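You operate a simulated robot arm through the tools that you are given. There is no shell and no other tool. Be economical: measure what you need, move in short steps, check, and stop when the job is done.

Carry out the task below with a simulated robot arm. There is one attempt and no reset: what you move stays moved.

Task
Press the pin of the blue part flush and set the part back.
Fine: use the press; lever up before the slide comes out; leave them so.

Only the result counts: the job must be done as asked and must still hold three seconds after the hand-in. Knocking over, shifting, dropping, spilling or breaking anything else fails it.

Robot
A 7-joint arm with a two-finger parallel gripper, fixed in place. Base frame: the origin is at the foot of the arm, x ahead of it, y to its left, z up; the work surface is at about z = 0. Lengths are in mm, angles in rad, forces in N, time in s.
With the tool pointing down near the work surface it reaches from about 220 to 580 mm from the base axis. Its first joint turns from -1.152 to 1.152 rad. Payload 2.5 kg.
The tool frame sits at the grasp point between the pads (the TCP): z along the fingers, y along the line on which they close. The tips reach 23 mm beyond it. Largest opening 94 mm; finger width 38, thickness 10; the body of the gripper, 54 by 96 mm, starts 39 mm behind the TCP.
Orientation is told as [roll, pitch, yaw] about the base's x, y, z axes, in that order, counted from this pose: with the fingers straight down and closing along the base's y, the tool's x points along the base's -x, its y along +y and its z along -z.

Tools
- The arm moves only by the tool drive_tool. Its argument "motion" is a list of rows, each a list of 2 entries, a list of its own where there are three numbers: the shift along the tool's x, y, z in mm, then the turn, a rotation vector about the tool's x, y, z in rad. In form: [[[x, y, z], [wx, wy, wz]], ...]. A call has 1 to 8 rows; each row is the pose to reach, as a shift and turn from the pose commanded when the call began, along the tool's axes at that moment. "fingers" is the finger opening in mm, from 0 to 94, set as the call begins (left out, the last holds). A row lasts 0.2 s, in which the tool goes at most 50 mm and 0.15 rad; a call with a longer step from one row to the next is refused whole, and so is a gripper value outside its range. A pose out of reach is approached as far as the arm can. The call stops where the force on the tool passes 70 N (or 10 N more than at its start, if that is more) or the arm is blocked; 0.2 s more then pass. Each finger travels about 108 mm/s and halts on what it meets, pressing with about 40 N; the grip force reading is that of the motor and also rises with nothing between the fingers. The clock runs only during rows and for 0.2 s after the last one: add rows that repeat a pose to give the fingers time. The reply holds the time, the measured pose of the TCP, the force on the tool along the base axes, the opening and the grip force, in the units named above and with some noise, with the torque about the TCP (base axes, N m) and any sound that the robot's microphone picked up.
- Cameras (640 x 400 px; columns grow to the right, rows downward): "scene" is fixed at [127.2, -407.4, 560.4]; the picture's right is [0.78, -0.62, 0.00], its down [-0.25, -0.31, -0.92] and it looks along [0.57, 0.72, -0.40] (base axes); focal length 270 px, centre (320, 200). "wrist" rides on the gripper at [86, 16, -74] in the tool frame; the picture's right is [-0.18, 0.98, 0.00], its down [-0.58, -0.11, -0.81] and it looks along [-0.79, -0.15, 0.59] (tool axes); focal length 243 px, centre (320, 200). There is no depth. A picture from a camera that has moved, and an enlarged one, comes with that camera's place and axes in the base frame and with its lens.
- capture(camera): a new picture of that camera. The clock stands still meanwhile.
- zoom(camera, box): a new picture of the part [left, top, right, bottom] of that camera's present view, enlarged. The clock stands still meanwhile.
- job_done(): hands the job in; it is judged then, once.

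Work in short steps. Places have to be worked out from the pictures, the camera data and where the tool is seen: move nearer, look again, correct. Check each grasp and each placing, and mend what went wrong. You have 120 turns and 64 pictures in all, those below and enlarged ones among them. Open the gripper and draw the arm clear of the work before you hand the job in, unless the task says otherwise; then end with one line.

The tools are called as a command line: name --argument value ..., lists and objects as JSON in quotes. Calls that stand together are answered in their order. drive_tool: Moves the arm, as the interface text tells. Its arguments: {"type":"object","properties":{"motion":{"type":"array","items":{"type":"array"}},"fingers":{"type":"number"}},"required":["motion"]} The other tools are called the same way: capture (camera) takes a picture; zoom (camera, box) takes an enlarged picture of a part of a camera's view; job_done () hands the job in.

At the start:

```text
time: 0.0
eef_pos: [328.1, 142.9, 459.6]
orientation: [0.0, 0.0, 0.0]
force: [0.0, 0.4, 0.1]
ft_torque: [0.03, 0.0, -0.03]
opening: 94.0
grasp_force: 0.1
```

scene: 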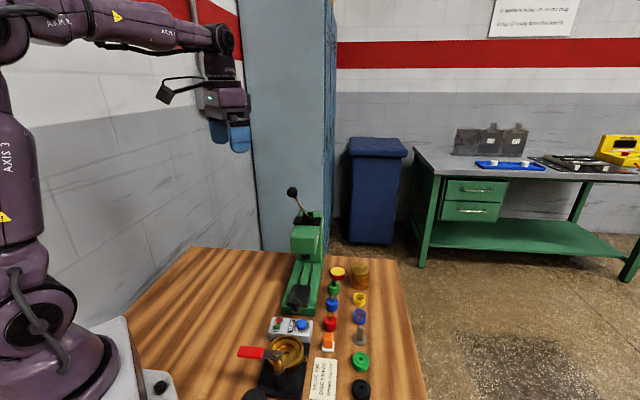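
wrist: 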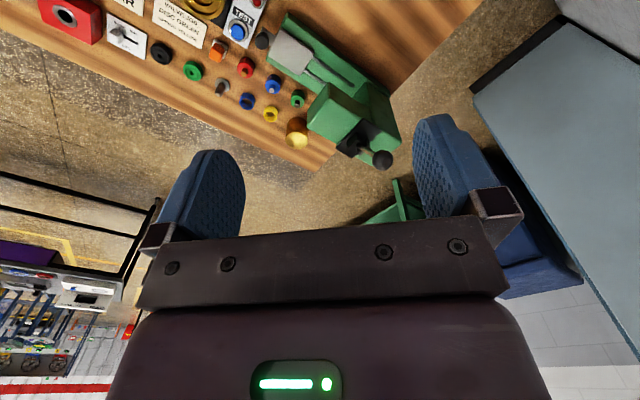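

I start by looking closely at the bench to identify the blue part and the press.

zoom --camera "scene" --box '[230, 170, 430, 295]'

zoom --camera "scene" --box '[230, 275, 430, 400]'

zoom --camera "wrist" --box '[140, 0, 420, 175]'

```text
3.20 times, centred on (330, 232) of scene
camera zoom: at [127.2, -407.4, 560.4], right [0.78, -0.62, 0.0], down [-0.25, -0.31, -0.92], along [0.57, 0.72, -0.4], focal length 865 px, centre (288, 96)
```

zoom: 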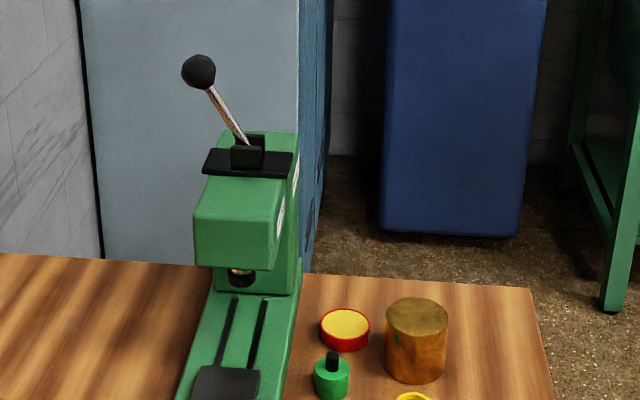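

```text
3.20 times, centred on (330, 338) of scene
camera zoom: at [127.2, -407.4, 560.4], right [0.78, -0.62, 0.0], down [-0.25, -0.31, -0.92], along [0.57, 0.72, -0.4], focal length 865 px, centre (288, -240)
```

zoom: 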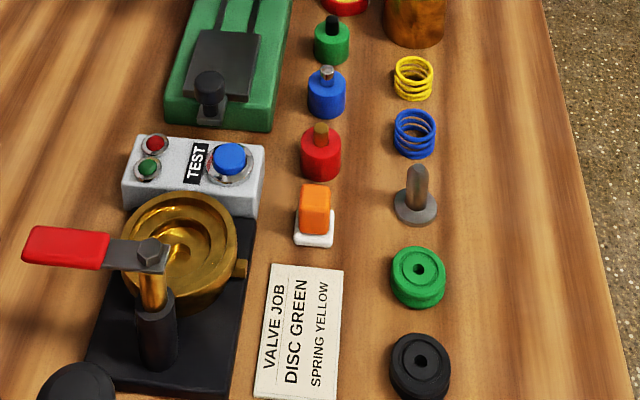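

```text
2.29 times, centred on (280, 88) of wrist
camera zoom: at [241.0, 160.3, 533.4], right [0.18, 0.98, 0.0], down [0.58, -0.11, 0.81], along [0.79, -0.15, -0.59], focal length 555 px, centre (411, 457)
```

zoom: 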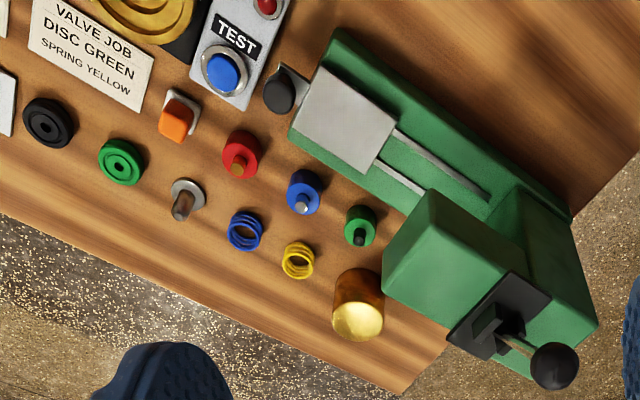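

The blue part with a silver pin sits near (500, 4), and the press runs along about 45°, with its slide already out and its lever knob near (511, 205, 271). I turn the tool 45° and come closer for a better view.

drive_tool --motion '[[[-6, -27, 27], [0, 0, -0.131]], [[-12, -54, 54], [0, 0, -0.262]], [[-18, -81, 82], [0, 0, -0.393]], [[-24, -108, 109], [0, 0, -0.524]], [[-30, -135, 136], [0, 0, -0.655]], [[-34, -163, 164], [0, 0, -0.785]]]'

capture --camera "wrist"

```text
time: 1.4
eef_pos: [363.6, -19.1, 293.8]
orientation: [-0.001, 0.002, 0.786]
force: [0.7, 0.9, -0.5]
ft_torque: [0.04, 0.01, 0.02]
opening: 94.2
grasp_force: 0.1
```

```text
58 pictures are left
camera wrist: at [290.4, -68.0, 368.6], right [-0.57, 0.82, 0.0], down [0.49, 0.33, 0.81], along [0.67, 0.46, -0.59], focal length 243 px, centre (320, 200)
```

wrist: 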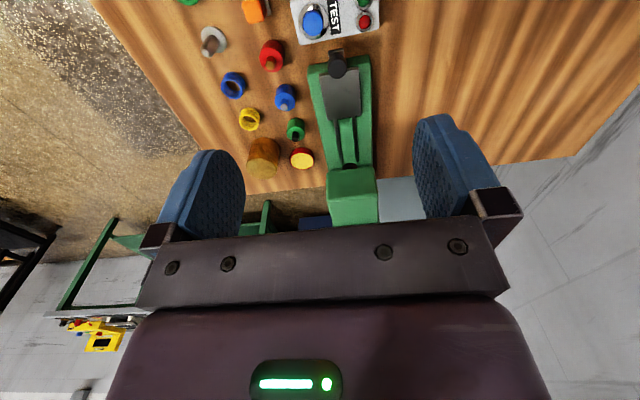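

zoom --camera "wrist" --box '[200, 30, 424, 170]'

```text
2.86 times, centred on (312, 100) of wrist
camera zoom: at [290.4, -68.0, 368.6], right [-0.57, 0.82, 0.0], down [0.49, 0.33, 0.81], along [0.67, 0.46, -0.59], focal length 693 px, centre (343, 486)
```

zoom: 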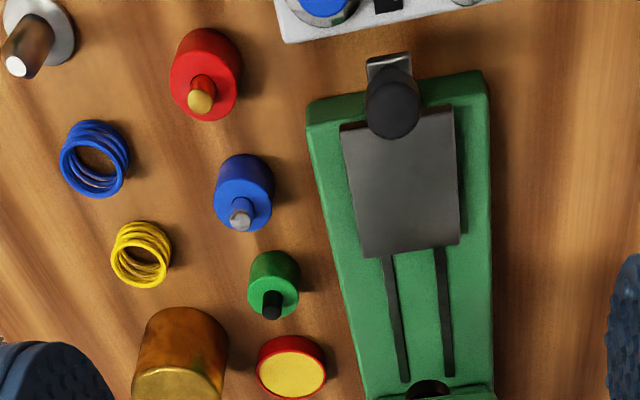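

The blue part is at about (495, 7), roughly 30 tall with its pin standing about 12 proud. The slide plate centre is at about (433, 69, 36). I move above the part with a narrower opening and check the alignment.

drive_tool --motion '[[[-28, -19, 40], [0, 0, 0]], [[-56, -38, 80], [0, 0, 0]], [[-84, -56, 120], [0, 0, 0]], [[-111.4, -74.5, 158], [0, 0, 0]], [[-111.4, -74.5, 158], [0, 0, 0]]]' --fingers 46

capture --camera "wrist"

zoom --camera "scene" --box '[240, 240, 400, 340]'

```text
refused: row 1 steps farther than a row can; nothing moved
```

```text
56 pictures are left
camera wrist: at [290.4, -68.0, 368.6], right [-0.57, 0.82, 0.0], down [0.49, 0.33, 0.81], along [0.67, 0.46, -0.59], focal length 243 px, centre (320, 200)
```

wrist: 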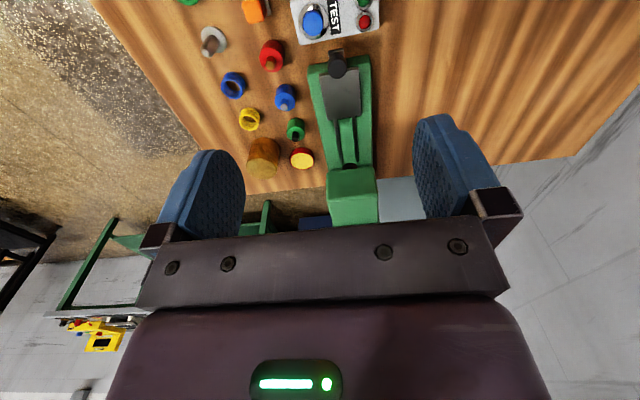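

```text
4.00 times, centred on (320, 290) of scene
camera zoom: at [127.2, -407.4, 560.4], right [0.78, -0.62, 0.0], down [-0.25, -0.31, -0.92], along [0.57, 0.72, -0.4], focal length 1081 px, centre (320, -160)
```

zoom: 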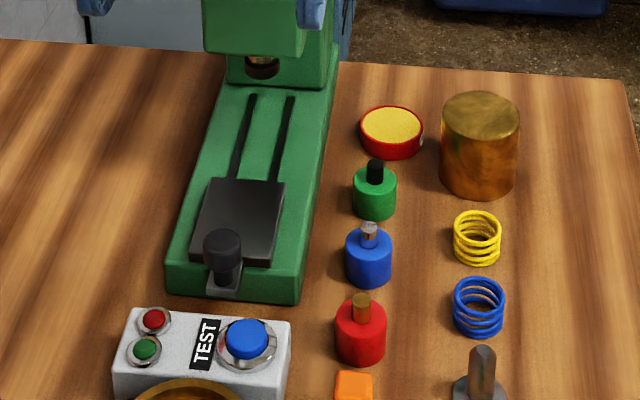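

The first row was too long, so I repeat the move with shorter steps.

drive_tool --motion '[[[-22, -15, 32], [0, 0, 0]], [[-44, -30, 64], [0, 0, 0]], [[-66, -45, 96], [0, 0, 0]], [[-88, -60, 128], [0, 0, 0]], [[-111.4, -74.5, 158], [0, 0, 0]], [[-111.4, -74.5, 158], [0, 0, 0]]]' --fingers 46

capture --camera "wrist"

zoom --camera "scene" --box '[240, 220, 400, 320]'

```text
time: 2.8
eef_pos: [493.8, 6.8, 138.9]
orientation: [0.0, 0.0, 0.785]
force: [0.2, 0.3, -0.5]
ft_torque: [-0.01, -0.02, 0.01]
opening: 45.8
grasp_force: 0.0
```

```text
54 pictures are left
camera wrist: at [420.1, -42.2, 213.2], right [-0.56, 0.83, 0.0], down [0.49, 0.33, 0.81], along [0.67, 0.46, -0.59], focal length 243 px, centre (320, 200)
```

wrist: 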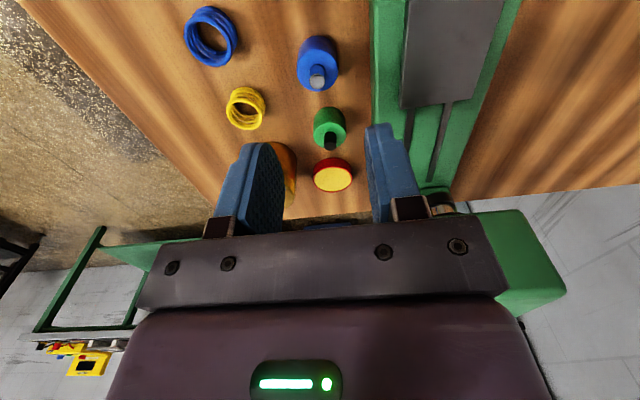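

```text
4.00 times, centred on (320, 270) of scene
camera zoom: at [127.2, -407.4, 560.4], right [0.78, -0.62, 0.0], down [-0.25, -0.31, -0.92], along [0.57, 0.72, -0.4], focal length 1081 px, centre (320, -80)
```

zoom: 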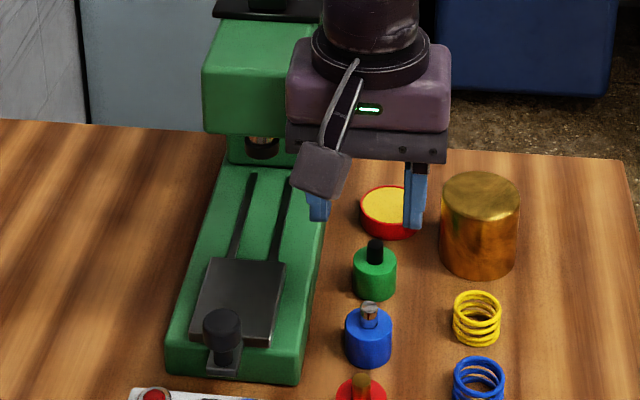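

The part is confirmed at about (494.5, 7.6), and the press edge clears the finger by several mm. I descend on it with the opening at 42.

drive_tool --motion '[[[-1, 0, 30], [0, 0, 0]], [[-1, 0, 60], [0, 0, 0]], [[-1, 0, 85], [0, 0, 0]], [[-1, 0, 100], [0, 0, 0]], [[-1, 0, 112], [0, 0, 0]], [[-1, 0, 112], [0, 0, 0]]]' --fingers 42

zoom --camera "scene" --box '[240, 240, 400, 340]'

capture --camera "wrist"

```text
time: 4.2
eef_pos: [495.2, 8.5, 25.9]
orientation: [0.0, 0.001, 0.785]
force: [-0.4, 0.3, 0.2]
ft_torque: [0.0, 0.03, 0.0]
opening: 41.8
grasp_force: 0.1
```

```text
4.00 times, centred on (320, 290) of scene
camera zoom: at [127.2, -407.4, 560.4], right [0.78, -0.62, 0.0], down [-0.25, -0.31, -0.92], along [0.57, 0.72, -0.4], focal length 1081 px, centre (320, -160)
```

zoom: 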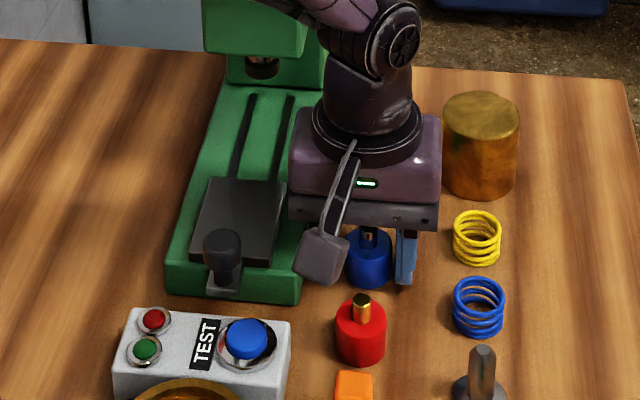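

```text
51 pictures are left
camera wrist: at [421.2, -41.0, 100.0], right [-0.56, 0.83, 0.0], down [0.49, 0.33, 0.81], along [0.67, 0.46, -0.59], focal length 243 px, centre (320, 200)
```

wrist: 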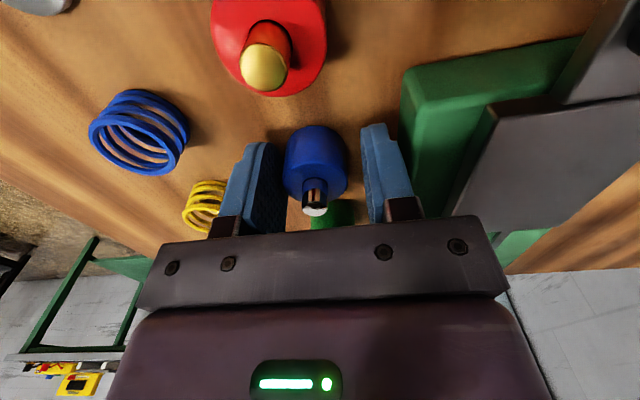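

The part is between the pads. I close on it and read the opening.

drive_tool --motion '[[[0, 0, 0], [0, 0, 0]], [[0, 0, 0], [0, 0, 0]], [[0, 0, 0], [0, 0, 0]]]' --fingers 20

capture --camera "wrist"

```text
time: 5.0
eef_pos: [494.8, 7.8, 26.4]
orientation: [0.001, 0.0, 0.785]
force: [-1.1, 0.0, 0.2]
ft_torque: [0.06, -0.01, -0.01]
opening: 31.0
grasp_force: 39.7
```

```text
50 pictures are left
camera wrist: at [421.2, -41.1, 100.2], right [-0.56, 0.83, 0.0], down [0.49, 0.33, 0.81], along [0.67, 0.46, -0.59], focal length 243 px, centre (320, 200)
```

wrist: 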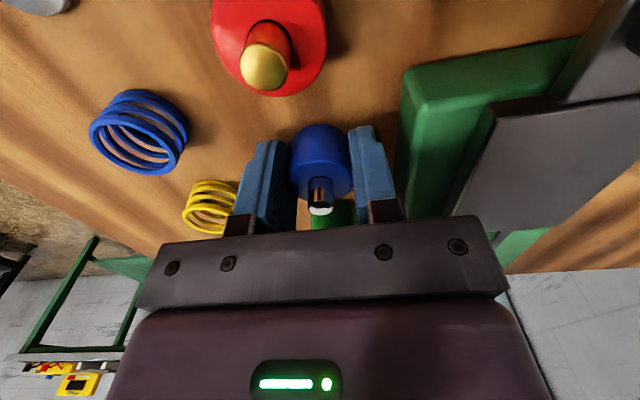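

The part is held at 31 mm. I lift it, carry it sideways over the slide plate and look before lowering.

drive_tool --motion '[[[0, 0, -30], [0, 0, 0]], [[0, 0, -60], [0, 0, 0]], [[0, 0, -80], [0, 0, 0]], [[0, 30, -80], [0, 0, 0]], [[0, 60, -80], [0, 0, 0]], [[0, 87, -80], [0, 0, 0]], [[0, 87, -80], [0, 0, 0]]]'

capture --camera "wrist"

zoom --camera "scene" --box '[240, 220, 400, 320]'

```text
time: 6.6
eef_pos: [434.1, 68.0, 104.7]
orientation: [0.001, 0.002, 0.786]
force: [-0.6, 0.4, -2.5]
ft_torque: [-0.02, 0.01, 0.02]
opening: 30.8
grasp_force: 40.1
```

```text
49 pictures are left
camera wrist: at [359.7, 18.9, 179.1], right [-0.56, 0.83, 0.0], down [0.49, 0.33, 0.81], along [0.67, 0.46, -0.59], focal length 243 px, centre (320, 200)
```

wrist: 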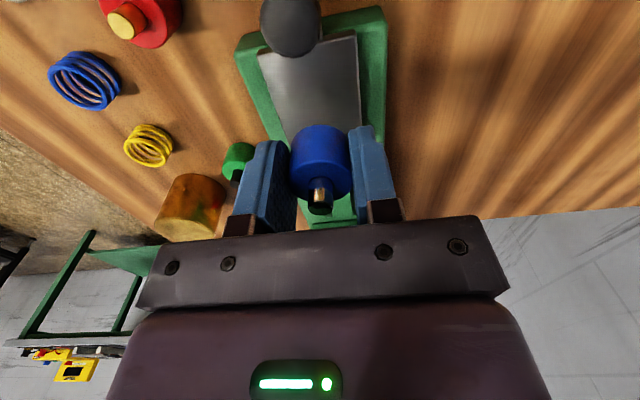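

```text
4.00 times, centred on (320, 270) of scene
camera zoom: at [127.2, -407.4, 560.4], right [0.78, -0.62, 0.0], down [-0.25, -0.31, -0.92], along [0.57, 0.72, -0.4], focal length 1081 px, centre (320, -80)
```

zoom: 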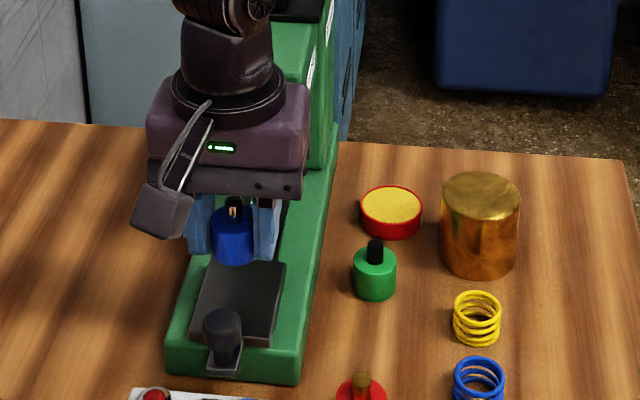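

Plate corners from the scene view give a centre at about (435, 70), and the part is within 2 mm of it. I lower it to just above the plate.

drive_tool --motion '[[[-2, 1.2, 15], [0, 0, 0]], [[-2, 1.2, 28], [0, 0, 0]], [[-2, 1.2, 36], [0, 0, 0]], [[-2, 1.2, 36], [0, 0, 0]]]'

zoom --camera "scene" --box '[260, 265, 340, 315]'

```text
time: 7.6
eef_pos: [431.3, 71.2, 68.1]
orientation: [0.001, -0.001, 0.787]
force: [-0.8, -1.0, -0.5]
ft_torque: [0.01, 0.02, 0.0]
opening: 31.0
grasp_force: 40.0
```

```text
8.00 times, centred on (300, 290) of scene
camera zoom: at [127.2, -407.4, 560.4], right [0.78, -0.62, 0.0], down [-0.25, -0.31, -0.92], along [0.57, 0.72, -0.4], focal length 2162 px, centre (480, -520)
```

zoom: 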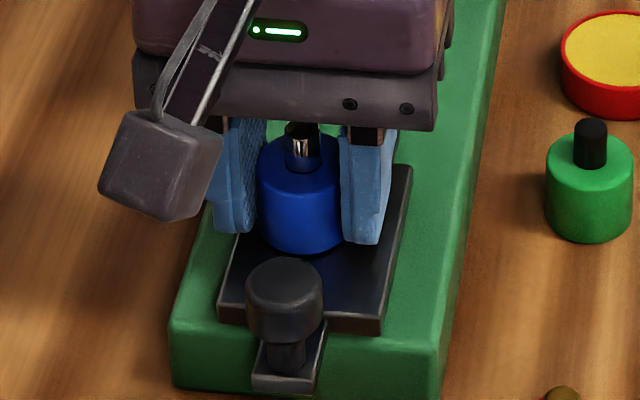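

The part sits about 3 mm too far left of the plate's centre line, and the pose reading agrees. I correct that and lower gently to contact.

drive_tool --motion '[[[-2, -3, 0], [0, 0, 0]], [[-2, -3, 2], [0, 0, 0]], [[-2, -3, 4], [0, 0, 0]], [[-2, -3, 4], [0, 0, 0]]]'

```text
time: 8.6
eef_pos: [437.8, 71.8, 67.5]
orientation: [-0.003, -0.006, 0.788]
force: [-6.8, 6.0, 33.9]
ft_torque: [0.23, 0.41, 0.03]
opening: 31.4
grasp_force: 39.8
```

Contact came at z 67 with 34 N upward. I check how the part is seated before releasing.

drive_tool --motion '[[[0, 0, -2.5], [0, 0, 0]], [[0, 0, -2.5], [0, 0, 0]]]'

zoom --camera "scene" --box '[260, 265, 340, 315]'

capture --camera "wrist"

```text
time: 9.2
eef_pos: [437.1, 69.7, 66.6]
orientation: [0.0, 0.003, 0.784]
force: [1.0, 1.4, 2.7]
ft_torque: [0.05, -0.08, 0.04]
opening: 30.8
grasp_force: 39.6
```

```text
8.00 times, centred on (300, 290) of scene
camera zoom: at [127.2, -407.4, 560.4], right [0.78, -0.62, 0.0], down [-0.25, -0.31, -0.92], along [0.57, 0.72, -0.4], focal length 2162 px, centre (480, -520)
```

zoom: 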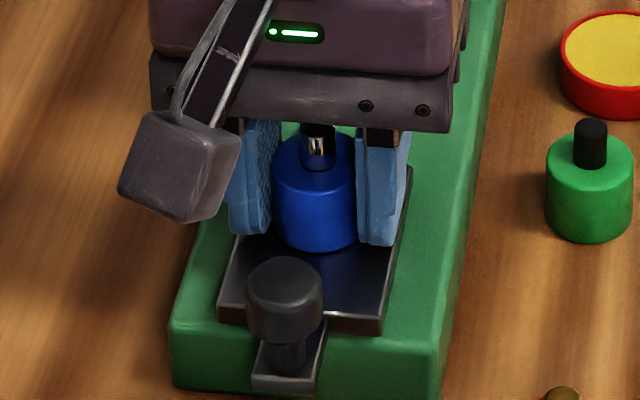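

```text
45 pictures are left
camera wrist: at [363.5, 20.5, 141.0], right [-0.56, 0.83, 0.0], down [0.49, 0.33, 0.81], along [0.67, 0.45, -0.59], focal length 243 px, centre (320, 200)
```

wrist: 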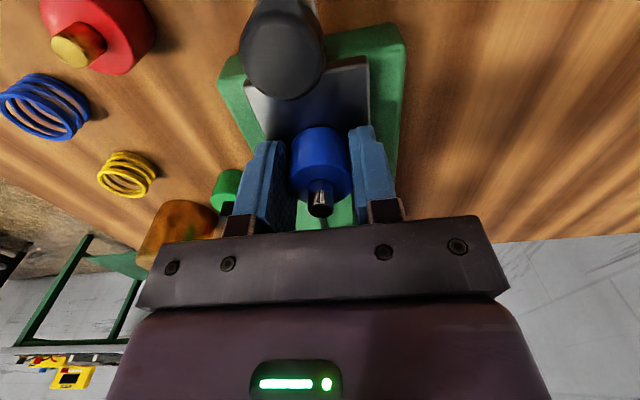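

Laterally the part is centred, but it is about 7 mm too far in along the slide axis. I lift slightly, shift back and lower again.

drive_tool --motion '[[[0, 0, -4], [0, 0, 0]], [[7, 0, -4], [0, 0, 0]], [[7, 0, -4], [0, 0, 0]], [[7, 0, 0], [0, 0, 0]], [[7, 0, 1], [0, 0, 0]], [[7, 0, 1], [0, 0, 0]]]'

zoom --camera "scene" --box '[260, 265, 340, 315]'

```text
time: 10.6
eef_pos: [432.0, 66.1, 66.1]
orientation: [0.001, 0.0, 0.784]
force: [-0.6, 1.5, -0.7]
ft_torque: [0.0, 0.01, 0.02]
opening: 31.0
grasp_force: 40.2
```

```text
8.00 times, centred on (300, 290) of scene
camera zoom: at [127.2, -407.4, 560.4], right [0.78, -0.62, 0.0], down [-0.25, -0.31, -0.92], along [0.57, 0.72, -0.4], focal length 2162 px, centre (480, -520)
```

zoom: 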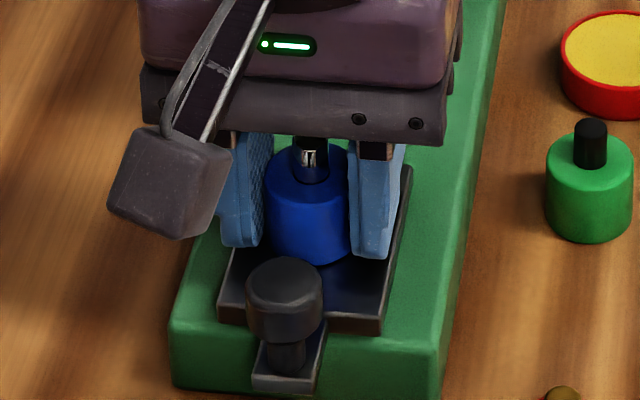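

The height is near contact and the lengthwise position is good. Both cameras show the part about 3 mm to the left of the plate's midline, so I shift it and lower to contact.

drive_tool --motion '[[[0, -3, -1], [0, 0, 0]], [[0, -3, 0], [0, 0, 0]], [[0, -3, 1.5], [0, 0, 0]], [[0, -3, 1.5], [0, 0, 0]]]'

```text
time: 11.6
eef_pos: [433.5, 64.9, 67.3]
orientation: [-0.001, -0.005, 0.786]
force: [-3.5, 2.7, 20.9]
ft_torque: [0.11, 0.22, 0.01]
opening: 31.1
grasp_force: 39.8
```

Contact is made. I ease off a little, release and rise straight up.

drive_tool --motion '[[[0, 0, -1], [0, 0, 0]], [[0, 0, -1], [0, 0, 0]]]'

drive_tool --motion '[[[0, 0, 0], [0, 0, 0]], [[0, 0, 0], [0, 0, 0]], [[0, 0, -20], [0, 0, 0]], [[0, 0, -45], [0, 0, 0]], [[15, 0, -80], [0, 0, 0]], [[40, 0, -115], [0, 0, 0]], [[65, 0, -140], [0, 0, 0]], [[65, 0, -140], [0, 0, 0]]]' --fingers 46

capture --camera "wrist"

zoom --camera "scene" --box '[260, 265, 340, 315]'

```text
time: 12.2
eef_pos: [434.0, 62.7, 65.1]
orientation: [0.001, 0.0, 0.785]
force: [-3.2, 3.0, 12.1]
ft_torque: [0.13, 0.0, 0.03]
opening: 31.0
grasp_force: 39.7
```

```text
time: 14.0
eef_pos: [387.9, 15.8, 205.7]
orientation: [0.0, 0.0, 0.785]
force: [0.2, -0.3, -0.4]
ft_torque: [0.02, 0.04, 0.0]
opening: 46.0
grasp_force: 0.0
```

```text
43 pictures are left
camera wrist: at [314.3, -33.6, 280.9], right [-0.56, 0.83, 0.0], down [0.49, 0.33, 0.81], along [0.66, 0.46, -0.59], focal length 243 px, centre (320, 200)
```

wrist: 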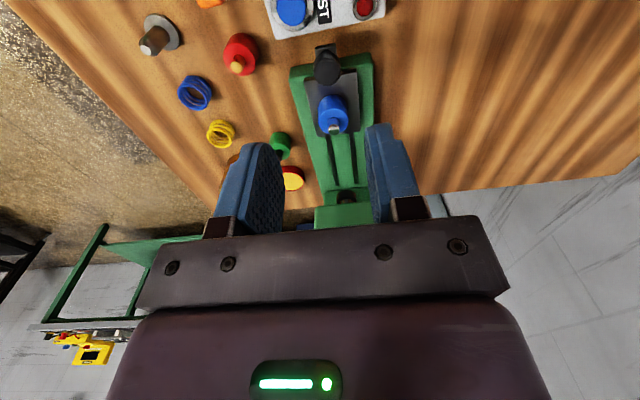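

```text
8.00 times, centred on (300, 290) of scene
camera zoom: at [127.1, -407.4, 560.4], right [0.78, -0.62, 0.0], down [-0.25, -0.31, -0.92], along [0.57, 0.72, -0.4], focal length 2162 px, centre (480, -520)
```

zoom: 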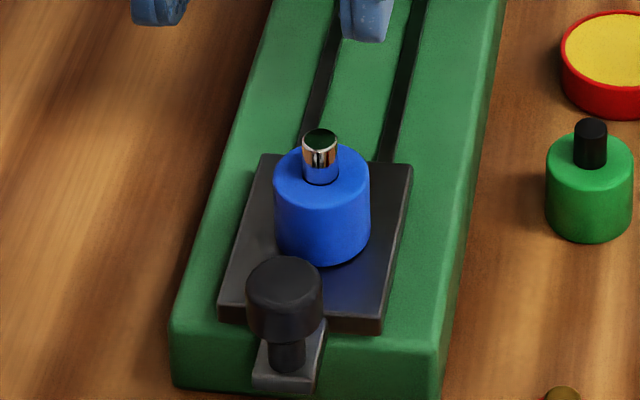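

The part stands on the plate. I zoom in to check centring and view the knob of the slide.

zoom --camera "wrist" --box '[260, 30, 404, 120]'

zoom --camera "scene" --box '[250, 180, 362, 250]'

```text
4.44 times, centred on (332, 75) of wrist
camera zoom: at [314.3, -33.6, 280.9], right [-0.56, 0.83, 0.0], down [0.49, 0.33, 0.81], along [0.66, 0.46, -0.59], focal length 1078 px, centre (267, 756)
```

zoom: 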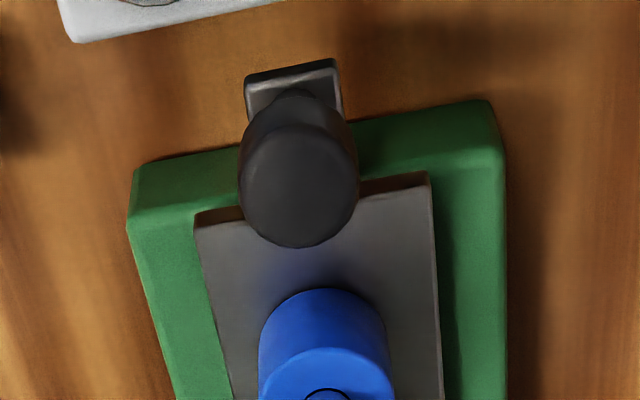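

```text
5.71 times, centred on (306, 215) of scene
camera zoom: at [127.1, -407.4, 560.4], right [0.78, -0.62, 0.0], down [-0.25, -0.31, -0.92], along [0.57, 0.72, -0.4], focal length 1545 px, centre (400, 114)
```

zoom: 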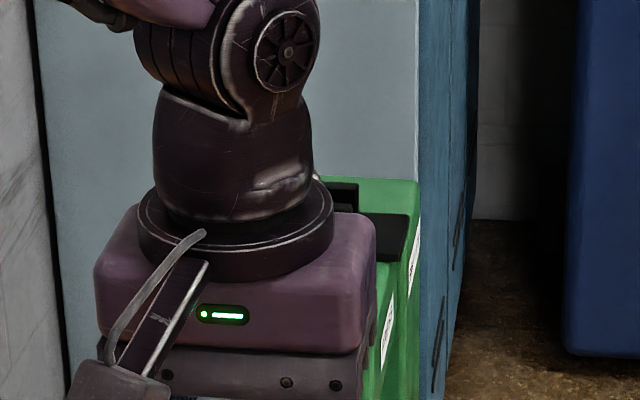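

The part is centred. The slide knob works out to about 19 mm ahead and 3 mm left of the TCP, with its top near z 63. I come down over it with the fingers straddling it and stop a bit above.

drive_tool --motion '[[[-6, 2.7, 35], [0, 0, 0]], [[-12, 2.7, 70], [0, 0, 0]], [[-12.6, 2.7, 100], [0, 0, 0]], [[-12.6, 2.7, 118], [0, 0, 0]], [[-12.6, 2.7, 118], [0, 0, 0]]]'

capture --camera "wrist"

zoom --camera "scene" --box '[240, 220, 400, 320]'

```text
time: 15.2
eef_pos: [394.3, 26.9, 87.1]
orientation: [-0.001, 0.0, 0.786]
force: [1.3, 0.2, -0.2]
ft_torque: [-0.01, 0.0, 0.01]
opening: 46.0
grasp_force: 0.1
```

```text
39 pictures are left
camera wrist: at [320.5, -22.0, 161.3], right [-0.56, 0.83, 0.0], down [0.49, 0.33, 0.81], along [0.67, 0.46, -0.59], focal length 243 px, centre (320, 200)
```

wrist: 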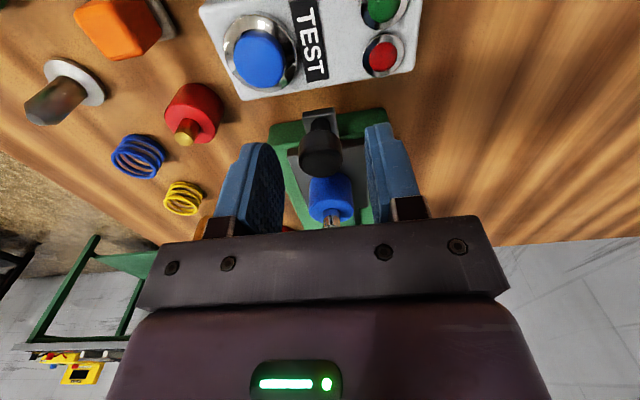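

```text
4.00 times, centred on (320, 270) of scene
camera zoom: at [127.2, -407.4, 560.4], right [0.78, -0.62, 0.0], down [-0.25, -0.31, -0.92], along [0.57, 0.72, -0.4], focal length 1081 px, centre (320, -80)
```

zoom: 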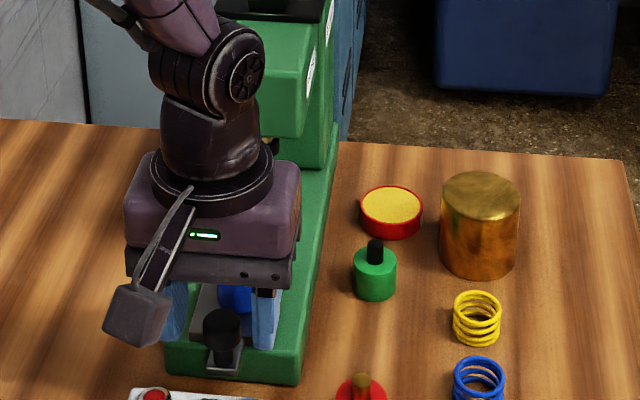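

The fingers straddle the knob well. I lower to z about 66 and close on the knob.

drive_tool --motion '[[[0, 0, 12], [0, 0, 0]], [[0, 0, 21], [0, 0, 0]], [[0, 0, 21], [0, 0, 0]]]'

drive_tool --motion '[[[0, 0, 0], [0, 0, 0]], [[0, 0, 0], [0, 0, 0]]]' --fingers 15

zoom --camera "scene" --box '[240, 220, 400, 320]'

```text
time: 16.0
eef_pos: [394.8, 28.9, 66.8]
orientation: [0.0, 0.0, 0.786]
force: [-0.3, 0.1, -0.1]
ft_torque: [-0.01, -0.02, -0.03]
opening: 45.8
grasp_force: 0.0
```

```text
time: 16.6
eef_pos: [395.8, 27.9, 65.6]
orientation: [-0.001, -0.001, 0.785]
force: [3.6, -2.5, -5.6]
ft_torque: [0.1, -0.08, 0.02]
opening: 23.2
grasp_force: 45.0
```

```text
4.00 times, centred on (320, 270) of scene
camera zoom: at [127.2, -407.4, 560.4], right [0.78, -0.62, 0.0], down [-0.25, -0.31, -0.92], along [0.57, 0.72, -0.4], focal length 1081 px, centre (320, -80)
```

zoom: 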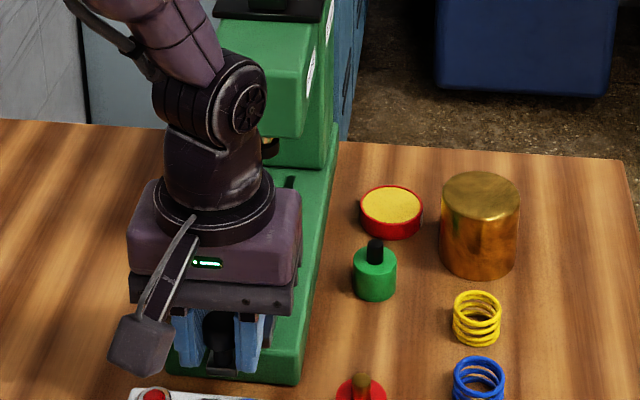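

The knob is held (23 mm). I push the slide inward slowly by 60 mm, keeping clear of the press head.

drive_tool --motion '[[[-4, 0, 0], [0, 0, 0]], [[-11, 0, 0], [0, 0, 0]], [[-19, 0, 0], [0, 0, 0]], [[-27, 0, 0], [0, 0, 0]], [[-35, 0, 0], [0, 0, 0]], [[-43, 0, 0], [0, 0, 0]], [[-50, 0, 0], [0, 0, 0]], [[-54, 0, 0], [0, 0, 0]]]'

zoom --camera "scene" --box '[240, 200, 400, 300]'

capture --camera "wrist"

```text
time: 18.4
eef_pos: [432.9, 65.3, 66.6]
orientation: [0.001, 0.003, 0.785]
force: [1.2, -2.3, -32.3]
ft_torque: [0.02, 0.05, 0.03]
opening: 23.3
grasp_force: 45.6
```

```text
4.00 times, centred on (320, 250) of scene
camera zoom: at [127.3, -407.4, 560.4], right [0.78, -0.62, 0.0], down [-0.25, -0.31, -0.92], along [0.57, 0.72, -0.4], focal length 1081 px, centre (320, 0)
```

zoom: 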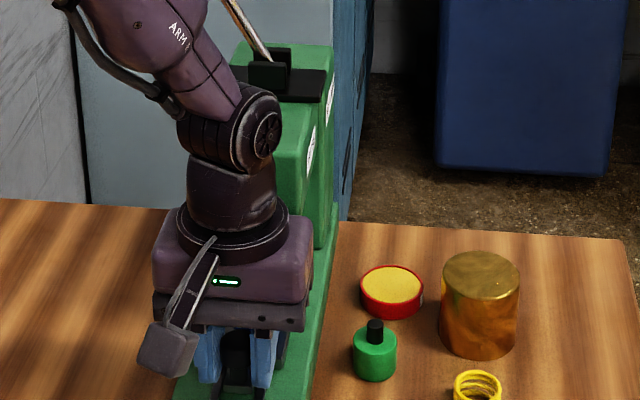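

```text
35 pictures are left
camera wrist: at [359.9, 16.7, 141.1], right [-0.56, 0.83, 0.0], down [0.49, 0.33, 0.8], along [0.66, 0.45, -0.59], focal length 243 px, centre (320, 200)
```

wrist: 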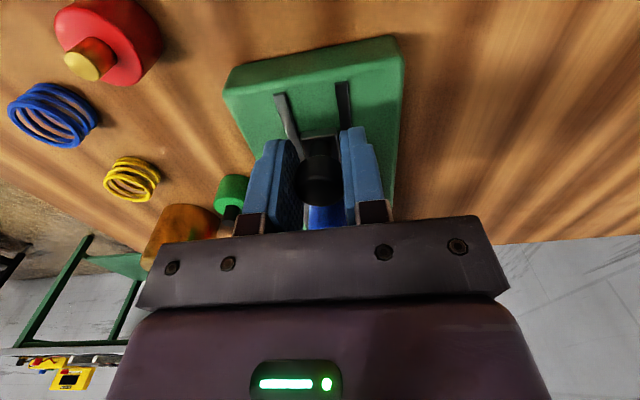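

The slide moved about 54 mm. To stay clear of the press head, I open, back off behind the knob and close the fingers so I can push from behind.

drive_tool --motion '[[[0, 0, 0], [0, 0, 0]], [[0, 0, 0], [0, 0, 0]], [[15, 0, 0], [0, 0, 0]], [[32, 0, 0], [0, 0, 0]], [[32, 0, 0], [0, 0, 0]]]' --fingers 46

drive_tool --motion '[[[0, 0, 0], [0, 0, 0]], [[0, 0, 0], [0, 0, 0]], [[0, 0, 0], [0, 0, 0]]]' --fingers 0

capture --camera "wrist"

```text
time: 19.6
eef_pos: [411.1, 41.6, 67.8]
orientation: [-0.001, 0.001, 0.785]
force: [-0.6, -0.1, 0.4]
ft_torque: [0.03, -0.02, -0.02]
opening: 46.0
grasp_force: 0.1
```

```text
time: 20.4
eef_pos: [410.4, 41.9, 68.0]
orientation: [-0.001, -0.002, 0.786]
force: [0.0, -0.4, -0.6]
ft_torque: [0.0, -0.01, 0.01]
opening: 0.0
grasp_force: 40.2
```

```text
34 pictures are left
camera wrist: at [336.9, -6.5, 142.1], right [-0.56, 0.83, 0.0], down [0.49, 0.33, 0.81], along [0.67, 0.46, -0.59], focal length 243 px, centre (320, 200)
```

wrist: 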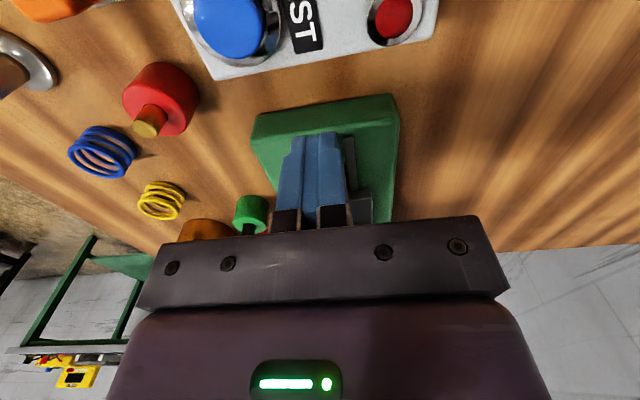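

I push the slide further from behind in small steps, with the tips lowered slightly.

drive_tool --motion '[[[0, 0, 5], [0, 0, 0]], [[-7, 0, 5], [0, 0, 0]], [[-14, 0, 5], [0, 0, 0]], [[-21, 0, 5], [0, 0, 0]], [[-28, 0, 5], [0, 0, 0]], [[-35, 0, 5], [0, 0, 0]], [[-42, 0, 5], [0, 0, 0]], [[-47, 0, 5], [0, 0, 0]]]'

capture --camera "scene"

capture --camera "wrist"

```text
time: 22.2
eef_pos: [443.4, 75.3, 63.8]
orientation: [0.001, 0.003, 0.786]
force: [-17.0, -10.3, 9.8]
ft_torque: [1.18, -1.66, 0.35]
opening: 0.2
grasp_force: 40.5
```

```text
33 pictures are left
```

scene: 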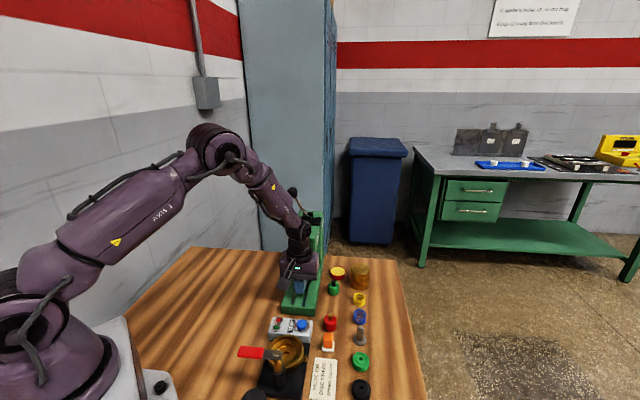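

```text
32 pictures are left
camera wrist: at [369.8, 26.6, 137.3], right [-0.56, 0.83, 0.0], down [0.49, 0.34, 0.8], along [0.66, 0.45, -0.59], focal length 243 px, centre (320, 200)
```

wrist: 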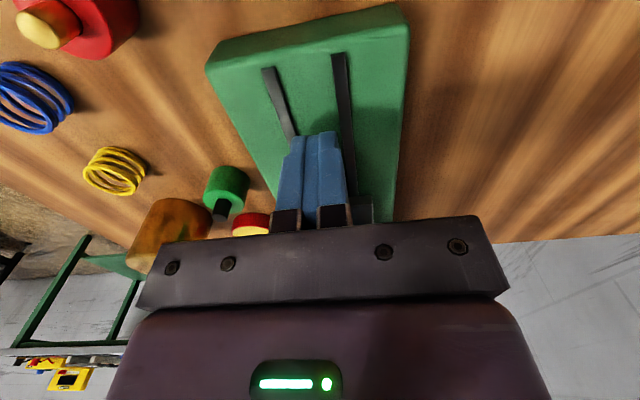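

There is about 20 N of resistance, which looks like slide friction, and travel is about 93 mm. I continue in small steps until a clear stop.

drive_tool --motion '[[[-4, 0, 0], [0, 0, 0]], [[-8, 0, 0], [0, 0, 0]], [[-8, 0, 0], [0, 0, 0]]]'

```text
time: 22.6
eef_pos: [442.7, 74.5, 61.0]
orientation: [0.004, 0.015, 0.786]
force: [-1.1, -0.9, 0.5]
ft_torque: [0.14, -0.16, 0.01]
opening: 0.0
grasp_force: 40.0
stopped in row 2: the force on the tool passed its limit at 80 N (the readings are from after the stop); the commanded pose is now the measured one
```

The push met a hard stop. I lift and back off to see whether it's the slide's end stop and whether the part is under the ram.

drive_tool --motion '[[[10, 0, 0], [0, 0, 0]], [[30, 0, -20], [0, 0, 0]], [[60, 0, -40], [0, 0, 0]], [[90, 0, -60], [0, 0, 0]], [[120, 0, -70], [0, 0, 0]], [[120, 0, -70], [0, 0, 0]]]'

zoom --camera "scene" --box '[260, 225, 356, 285]'

capture --camera "wrist"

```text
time: 24.1
eef_pos: [357.3, -9.6, 133.0]
orientation: [0.003, 0.016, 0.785]
force: [0.0, -0.3, 0.1]
ft_torque: [0.04, 0.01, -0.01]
opening: 0.0
grasp_force: 40.0
```

```text
6.67 times, centred on (308, 255) of scene
camera zoom: at [127.1, -407.4, 560.4], right [0.78, -0.62, 0.0], down [-0.25, -0.31, -0.92], along [0.57, 0.72, -0.4], focal length 1802 px, centre (400, -167)
```

zoom: 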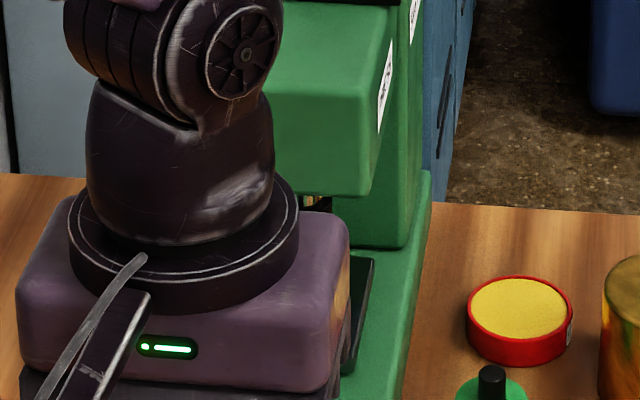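

```text
30 pictures are left
camera wrist: at [285.2, -58.6, 208.4], right [-0.56, 0.83, 0.0], down [0.5, 0.34, 0.8], along [0.66, 0.45, -0.6], focal length 243 px, centre (320, 200)
```

wrist: 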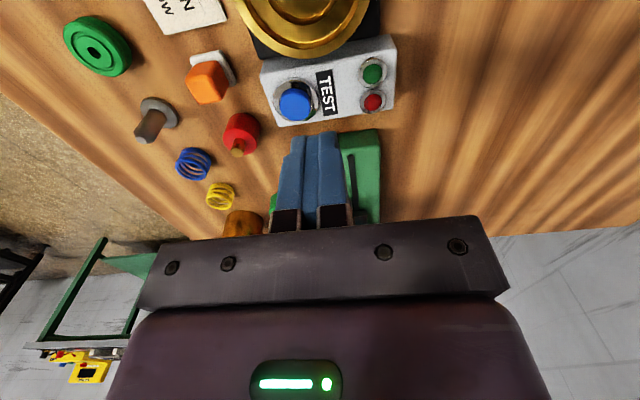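

The arm blocks the view, so I move left and up for a clear look at the press.

drive_tool --motion '[[[0, 30, -30], [0, 0, 0]], [[0, 60, -60], [0, 0, 0]], [[0, 90, -90], [0, 0, 0]], [[0, 120, -120], [0, 0, 0]], [[0, 140, -150], [0, 0, 0]], [[0, 140, -150], [0, 0, 0]]]' --fingers 60

zoom --camera "scene" --box '[260, 220, 356, 280]'

capture --camera "wrist"

```text
time: 25.4
eef_pos: [260.3, 88.6, 284.5]
orientation: [0.005, 0.016, 0.786]
force: [-0.2, -0.2, 0.2]
ft_torque: [-0.02, -0.01, 0.0]
opening: 60.2
grasp_force: 0.1
```

```text
6.67 times, centred on (308, 250) of scene
camera zoom: at [127.2, -407.4, 560.4], right [0.78, -0.62, 0.0], down [-0.25, -0.31, -0.92], along [0.57, 0.72, -0.4], focal length 1802 px, centre (400, -133)
```

zoom: 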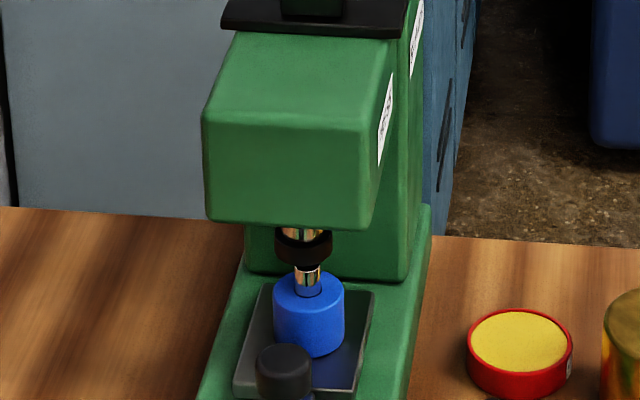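

```text
28 pictures are left
camera wrist: at [188.0, 41.1, 360.6], right [-0.56, 0.83, 0.0], down [0.5, 0.34, 0.8], along [0.66, 0.45, -0.6], focal length 243 px, centre (320, 200)
```

wrist: 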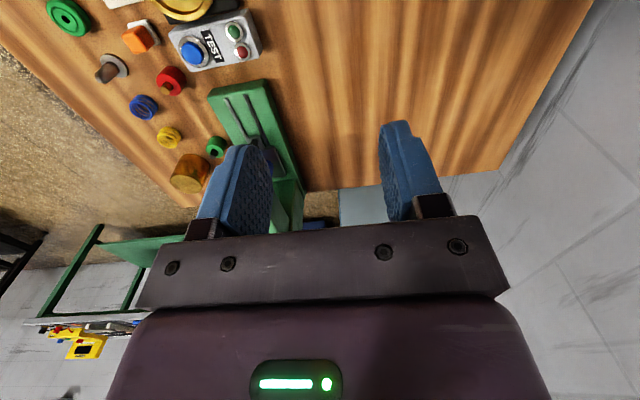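

The part sits centred on the plate with the ram directly above the pin, so the slide is at its end stop. Now for the lever: I turn the tool to look across the press from the left side.

drive_tool --motion '[[[-25, -3, -5], [0, 0, 0.14]], [[-50, -6, -10], [0, 0, 0.28]], [[-75, -9, -15], [0, 0, 0.42]], [[-100, -12, -20], [0, 0, 0.56]], [[-125, -15, -25], [0, 0, 0.7]], [[-150, -18, -30], [0, 0, 0.84]], [[-175, -21, -36], [0, 0, 0.98]], [[-200, -24, -36], [0, 0, 1.12]]]'

```text
time: 27.2
eef_pos: [422.0, 215.3, 317.3]
orientation: [-0.012, 0.01, -0.339]
force: [0.0, -0.1, 0.1]
ft_torque: [0.0, -0.04, 0.0]
opening: 60.1
grasp_force: 0.1
```

drive_tool --motion '[[[-6, 11, 0], [0, 0, 0.112]], [[-12, 22, 0], [0, 0, 0.224]], [[-19, 33, 0], [0, 0, 0.336]], [[-25, 43, 0], [0, 0, 0.446]], [[-25, 43, 0], [0, 0, 0.446]]]'

capture --camera "wrist"

capture --camera "scene"

```text
time: 28.4
eef_pos: [459.1, 247.9, 315.0]
orientation: [-0.017, 0.004, -0.783]
force: [-0.4, 0.5, 0.0]
ft_torque: [-0.02, 0.01, 0.03]
opening: 59.9
grasp_force: 0.0
```

```text
27 pictures are left
camera wrist: at [409.6, 321.3, 389.2], right [0.82, 0.57, -0.02], down [0.35, -0.48, 0.81], along [0.45, -0.67, -0.59], focal length 243 px, centre (320, 200)
```

wrist: 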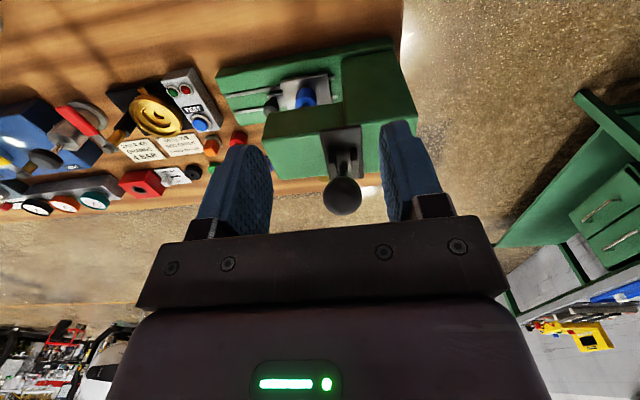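

```text
26 pictures are left
```

scene: 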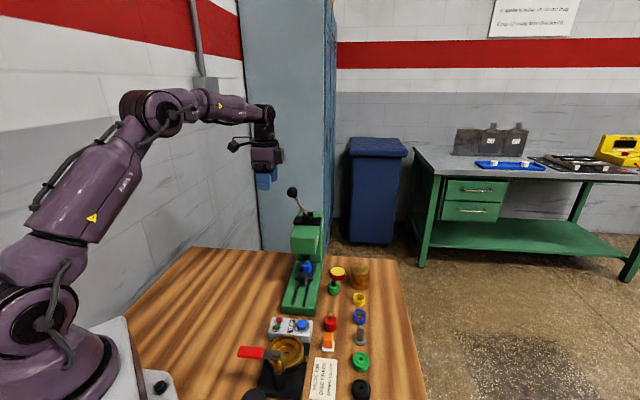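

zoom --camera "wrist" --box '[200, 30, 440, 220]'

zoom --camera "scene" --box '[260, 175, 356, 235]'

```text
2.11 times, centred on (320, 125) of wrist
camera zoom: at [409.6, 321.3, 389.2], right [0.82, 0.57, -0.02], down [0.35, -0.48, 0.81], along [0.45, -0.67, -0.59], focal length 511 px, centre (320, 358)
```

zoom: 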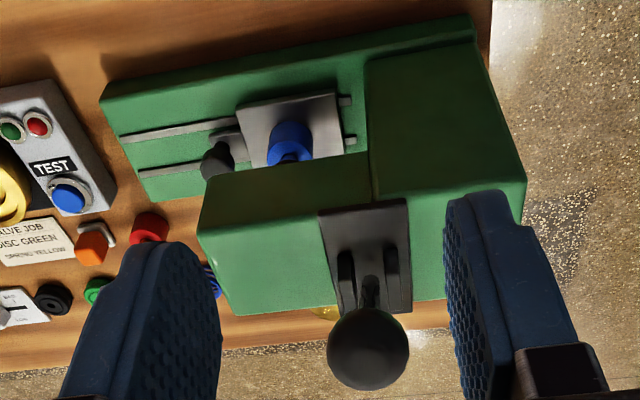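

```text
6.67 times, centred on (308, 205) of scene
camera zoom: at [127.2, -407.4, 560.4], right [0.78, -0.62, 0.0], down [-0.25, -0.31, -0.92], along [0.57, 0.72, -0.4], focal length 1802 px, centre (400, 167)
```

zoom: 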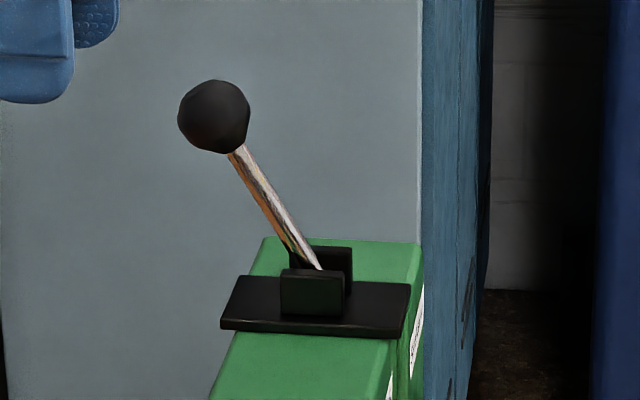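

The clevis plates face along the slide axis, so the lever swings sideways and presses down to the left. The knob is at (510, 204, 272) and the pivot is near (540, 173, 199), so the radius is about 85. I move above the knob.

drive_tool --motion '[[[0, 0, -10], [0, 0, 0]], [[-22, 2, -12], [0, 0, 0]], [[-45, 4, -12], [0, 0, 0]], [[-66.9, 5.2, -12], [0, 0, 0]], [[-66.9, 5.2, -12], [0, 0, 0]]]'

capture --camera "wrist"

zoom --camera "scene" --box '[240, 140, 368, 220]'

```text
time: 29.6
eef_pos: [511.1, 204.2, 327.9]
orientation: [-0.016, 0.006, -0.78]
force: [-0.7, -0.5, -0.2]
ft_torque: [-0.01, 0.03, 0.01]
opening: 60.0
grasp_force: 0.0
```

```text
23 pictures are left
camera wrist: at [460.3, 277.9, 401.1], right [0.82, 0.57, -0.02], down [0.35, -0.48, 0.81], along [0.45, -0.67, -0.59], focal length 243 px, centre (320, 200)
```

wrist: 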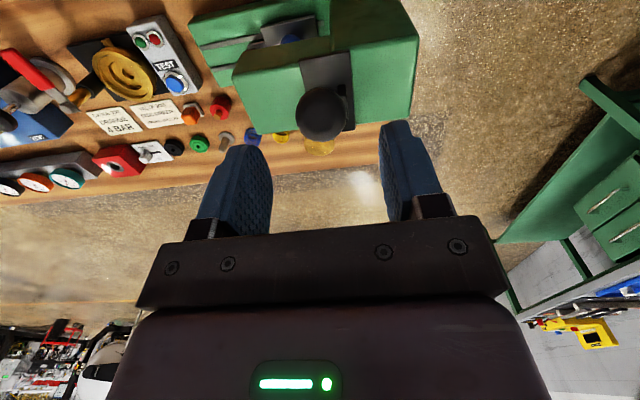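

```text
5.00 times, centred on (304, 180) of scene
camera zoom: at [127.2, -407.4, 560.4], right [0.78, -0.62, 0.0], down [-0.25, -0.31, -0.92], along [0.57, 0.72, -0.4], focal length 1352 px, centre (400, 300)
```

zoom: 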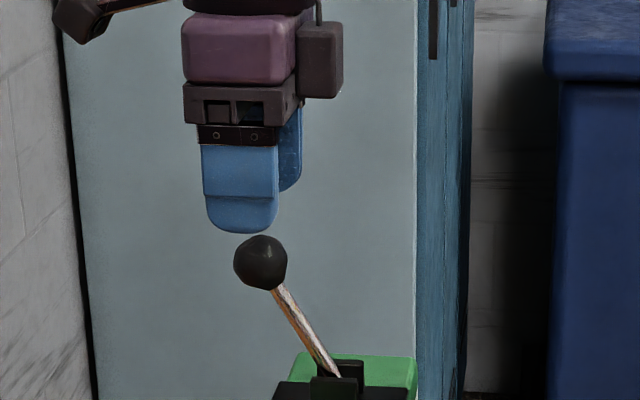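

The fingers straddle the knob. I descend so the knob centre is at the TCP and close on it.

drive_tool --motion '[[[0, 0, 15], [0, 0, 0]], [[0, 0, 30], [0, 0, 0]], [[0, 0, 45], [0, 0, 0]], [[0, 0, 56], [0, 0, 0]], [[0, 0, 56], [0, 0, 0]]]'

drive_tool --motion '[[[0, 0, 0], [0, 0, 0]], [[0, 0, 0], [0, 0, 0]], [[0, 0, 0], [0, 0, 0]]]' --fingers 20

zoom --camera "scene" --box '[240, 140, 368, 220]'

```text
time: 30.9
eef_pos: [509.4, 204.1, 270.8]
orientation: [-0.016, 0.003, -0.781]
force: [-0.6, 0.4, 0.3]
ft_torque: [0.0, 0.0, -0.01]
opening: 60.0
grasp_force: 0.0
```

```text
time: 31.6
eef_pos: [510.0, 203.5, 269.9]
orientation: [-0.013, 0.004, -0.781]
force: [18.3, 9.5, -7.3]
ft_torque: [0.03, 0.0, -0.04]
opening: 31.4
grasp_force: 44.7
```

```text
5.00 times, centred on (304, 180) of scene
camera zoom: at [127.3, -407.4, 560.4], right [0.78, -0.62, 0.0], down [-0.25, -0.31, -0.92], along [0.57, 0.72, -0.4], focal length 1352 px, centre (400, 300)
```

zoom: 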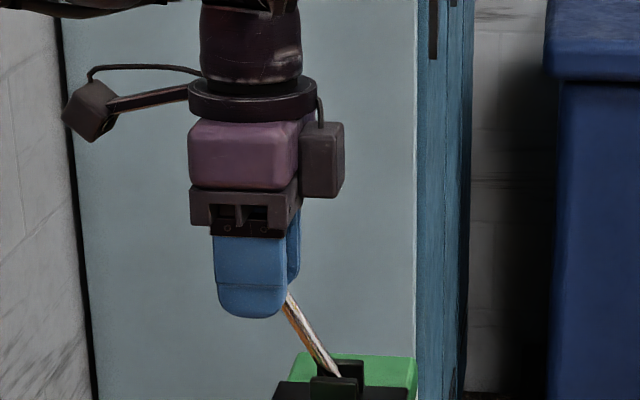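

The knob is gripped. I start the arc, taking the lever from 31° to about 50° from vertical, and watch the forces.

drive_tool --motion '[[[3.7, 1.5, 2.3], [0, 0, 0]], [[7.2, 1.5, 5], [0, 0, 0]], [[10.7, 1.5, 7.7], [0, 0, 0]], [[14.3, 1.5, 11], [0, 0, 0]], [[17.7, 1.5, 14.5], [0, 0, 0]], [[21, 1.5, 18], [0, 0, 0]], [[21, 1.5, 18], [0, 0, 0]]]'

```text
time: 33.2
eef_pos: [498.0, 215.6, 257.8]
orientation: [-0.009, -0.008, -0.787]
force: [15.0, -23.5, 29.6]
ft_torque: [-0.12, -0.19, -0.1]
opening: 32.0
grasp_force: 45.4
```

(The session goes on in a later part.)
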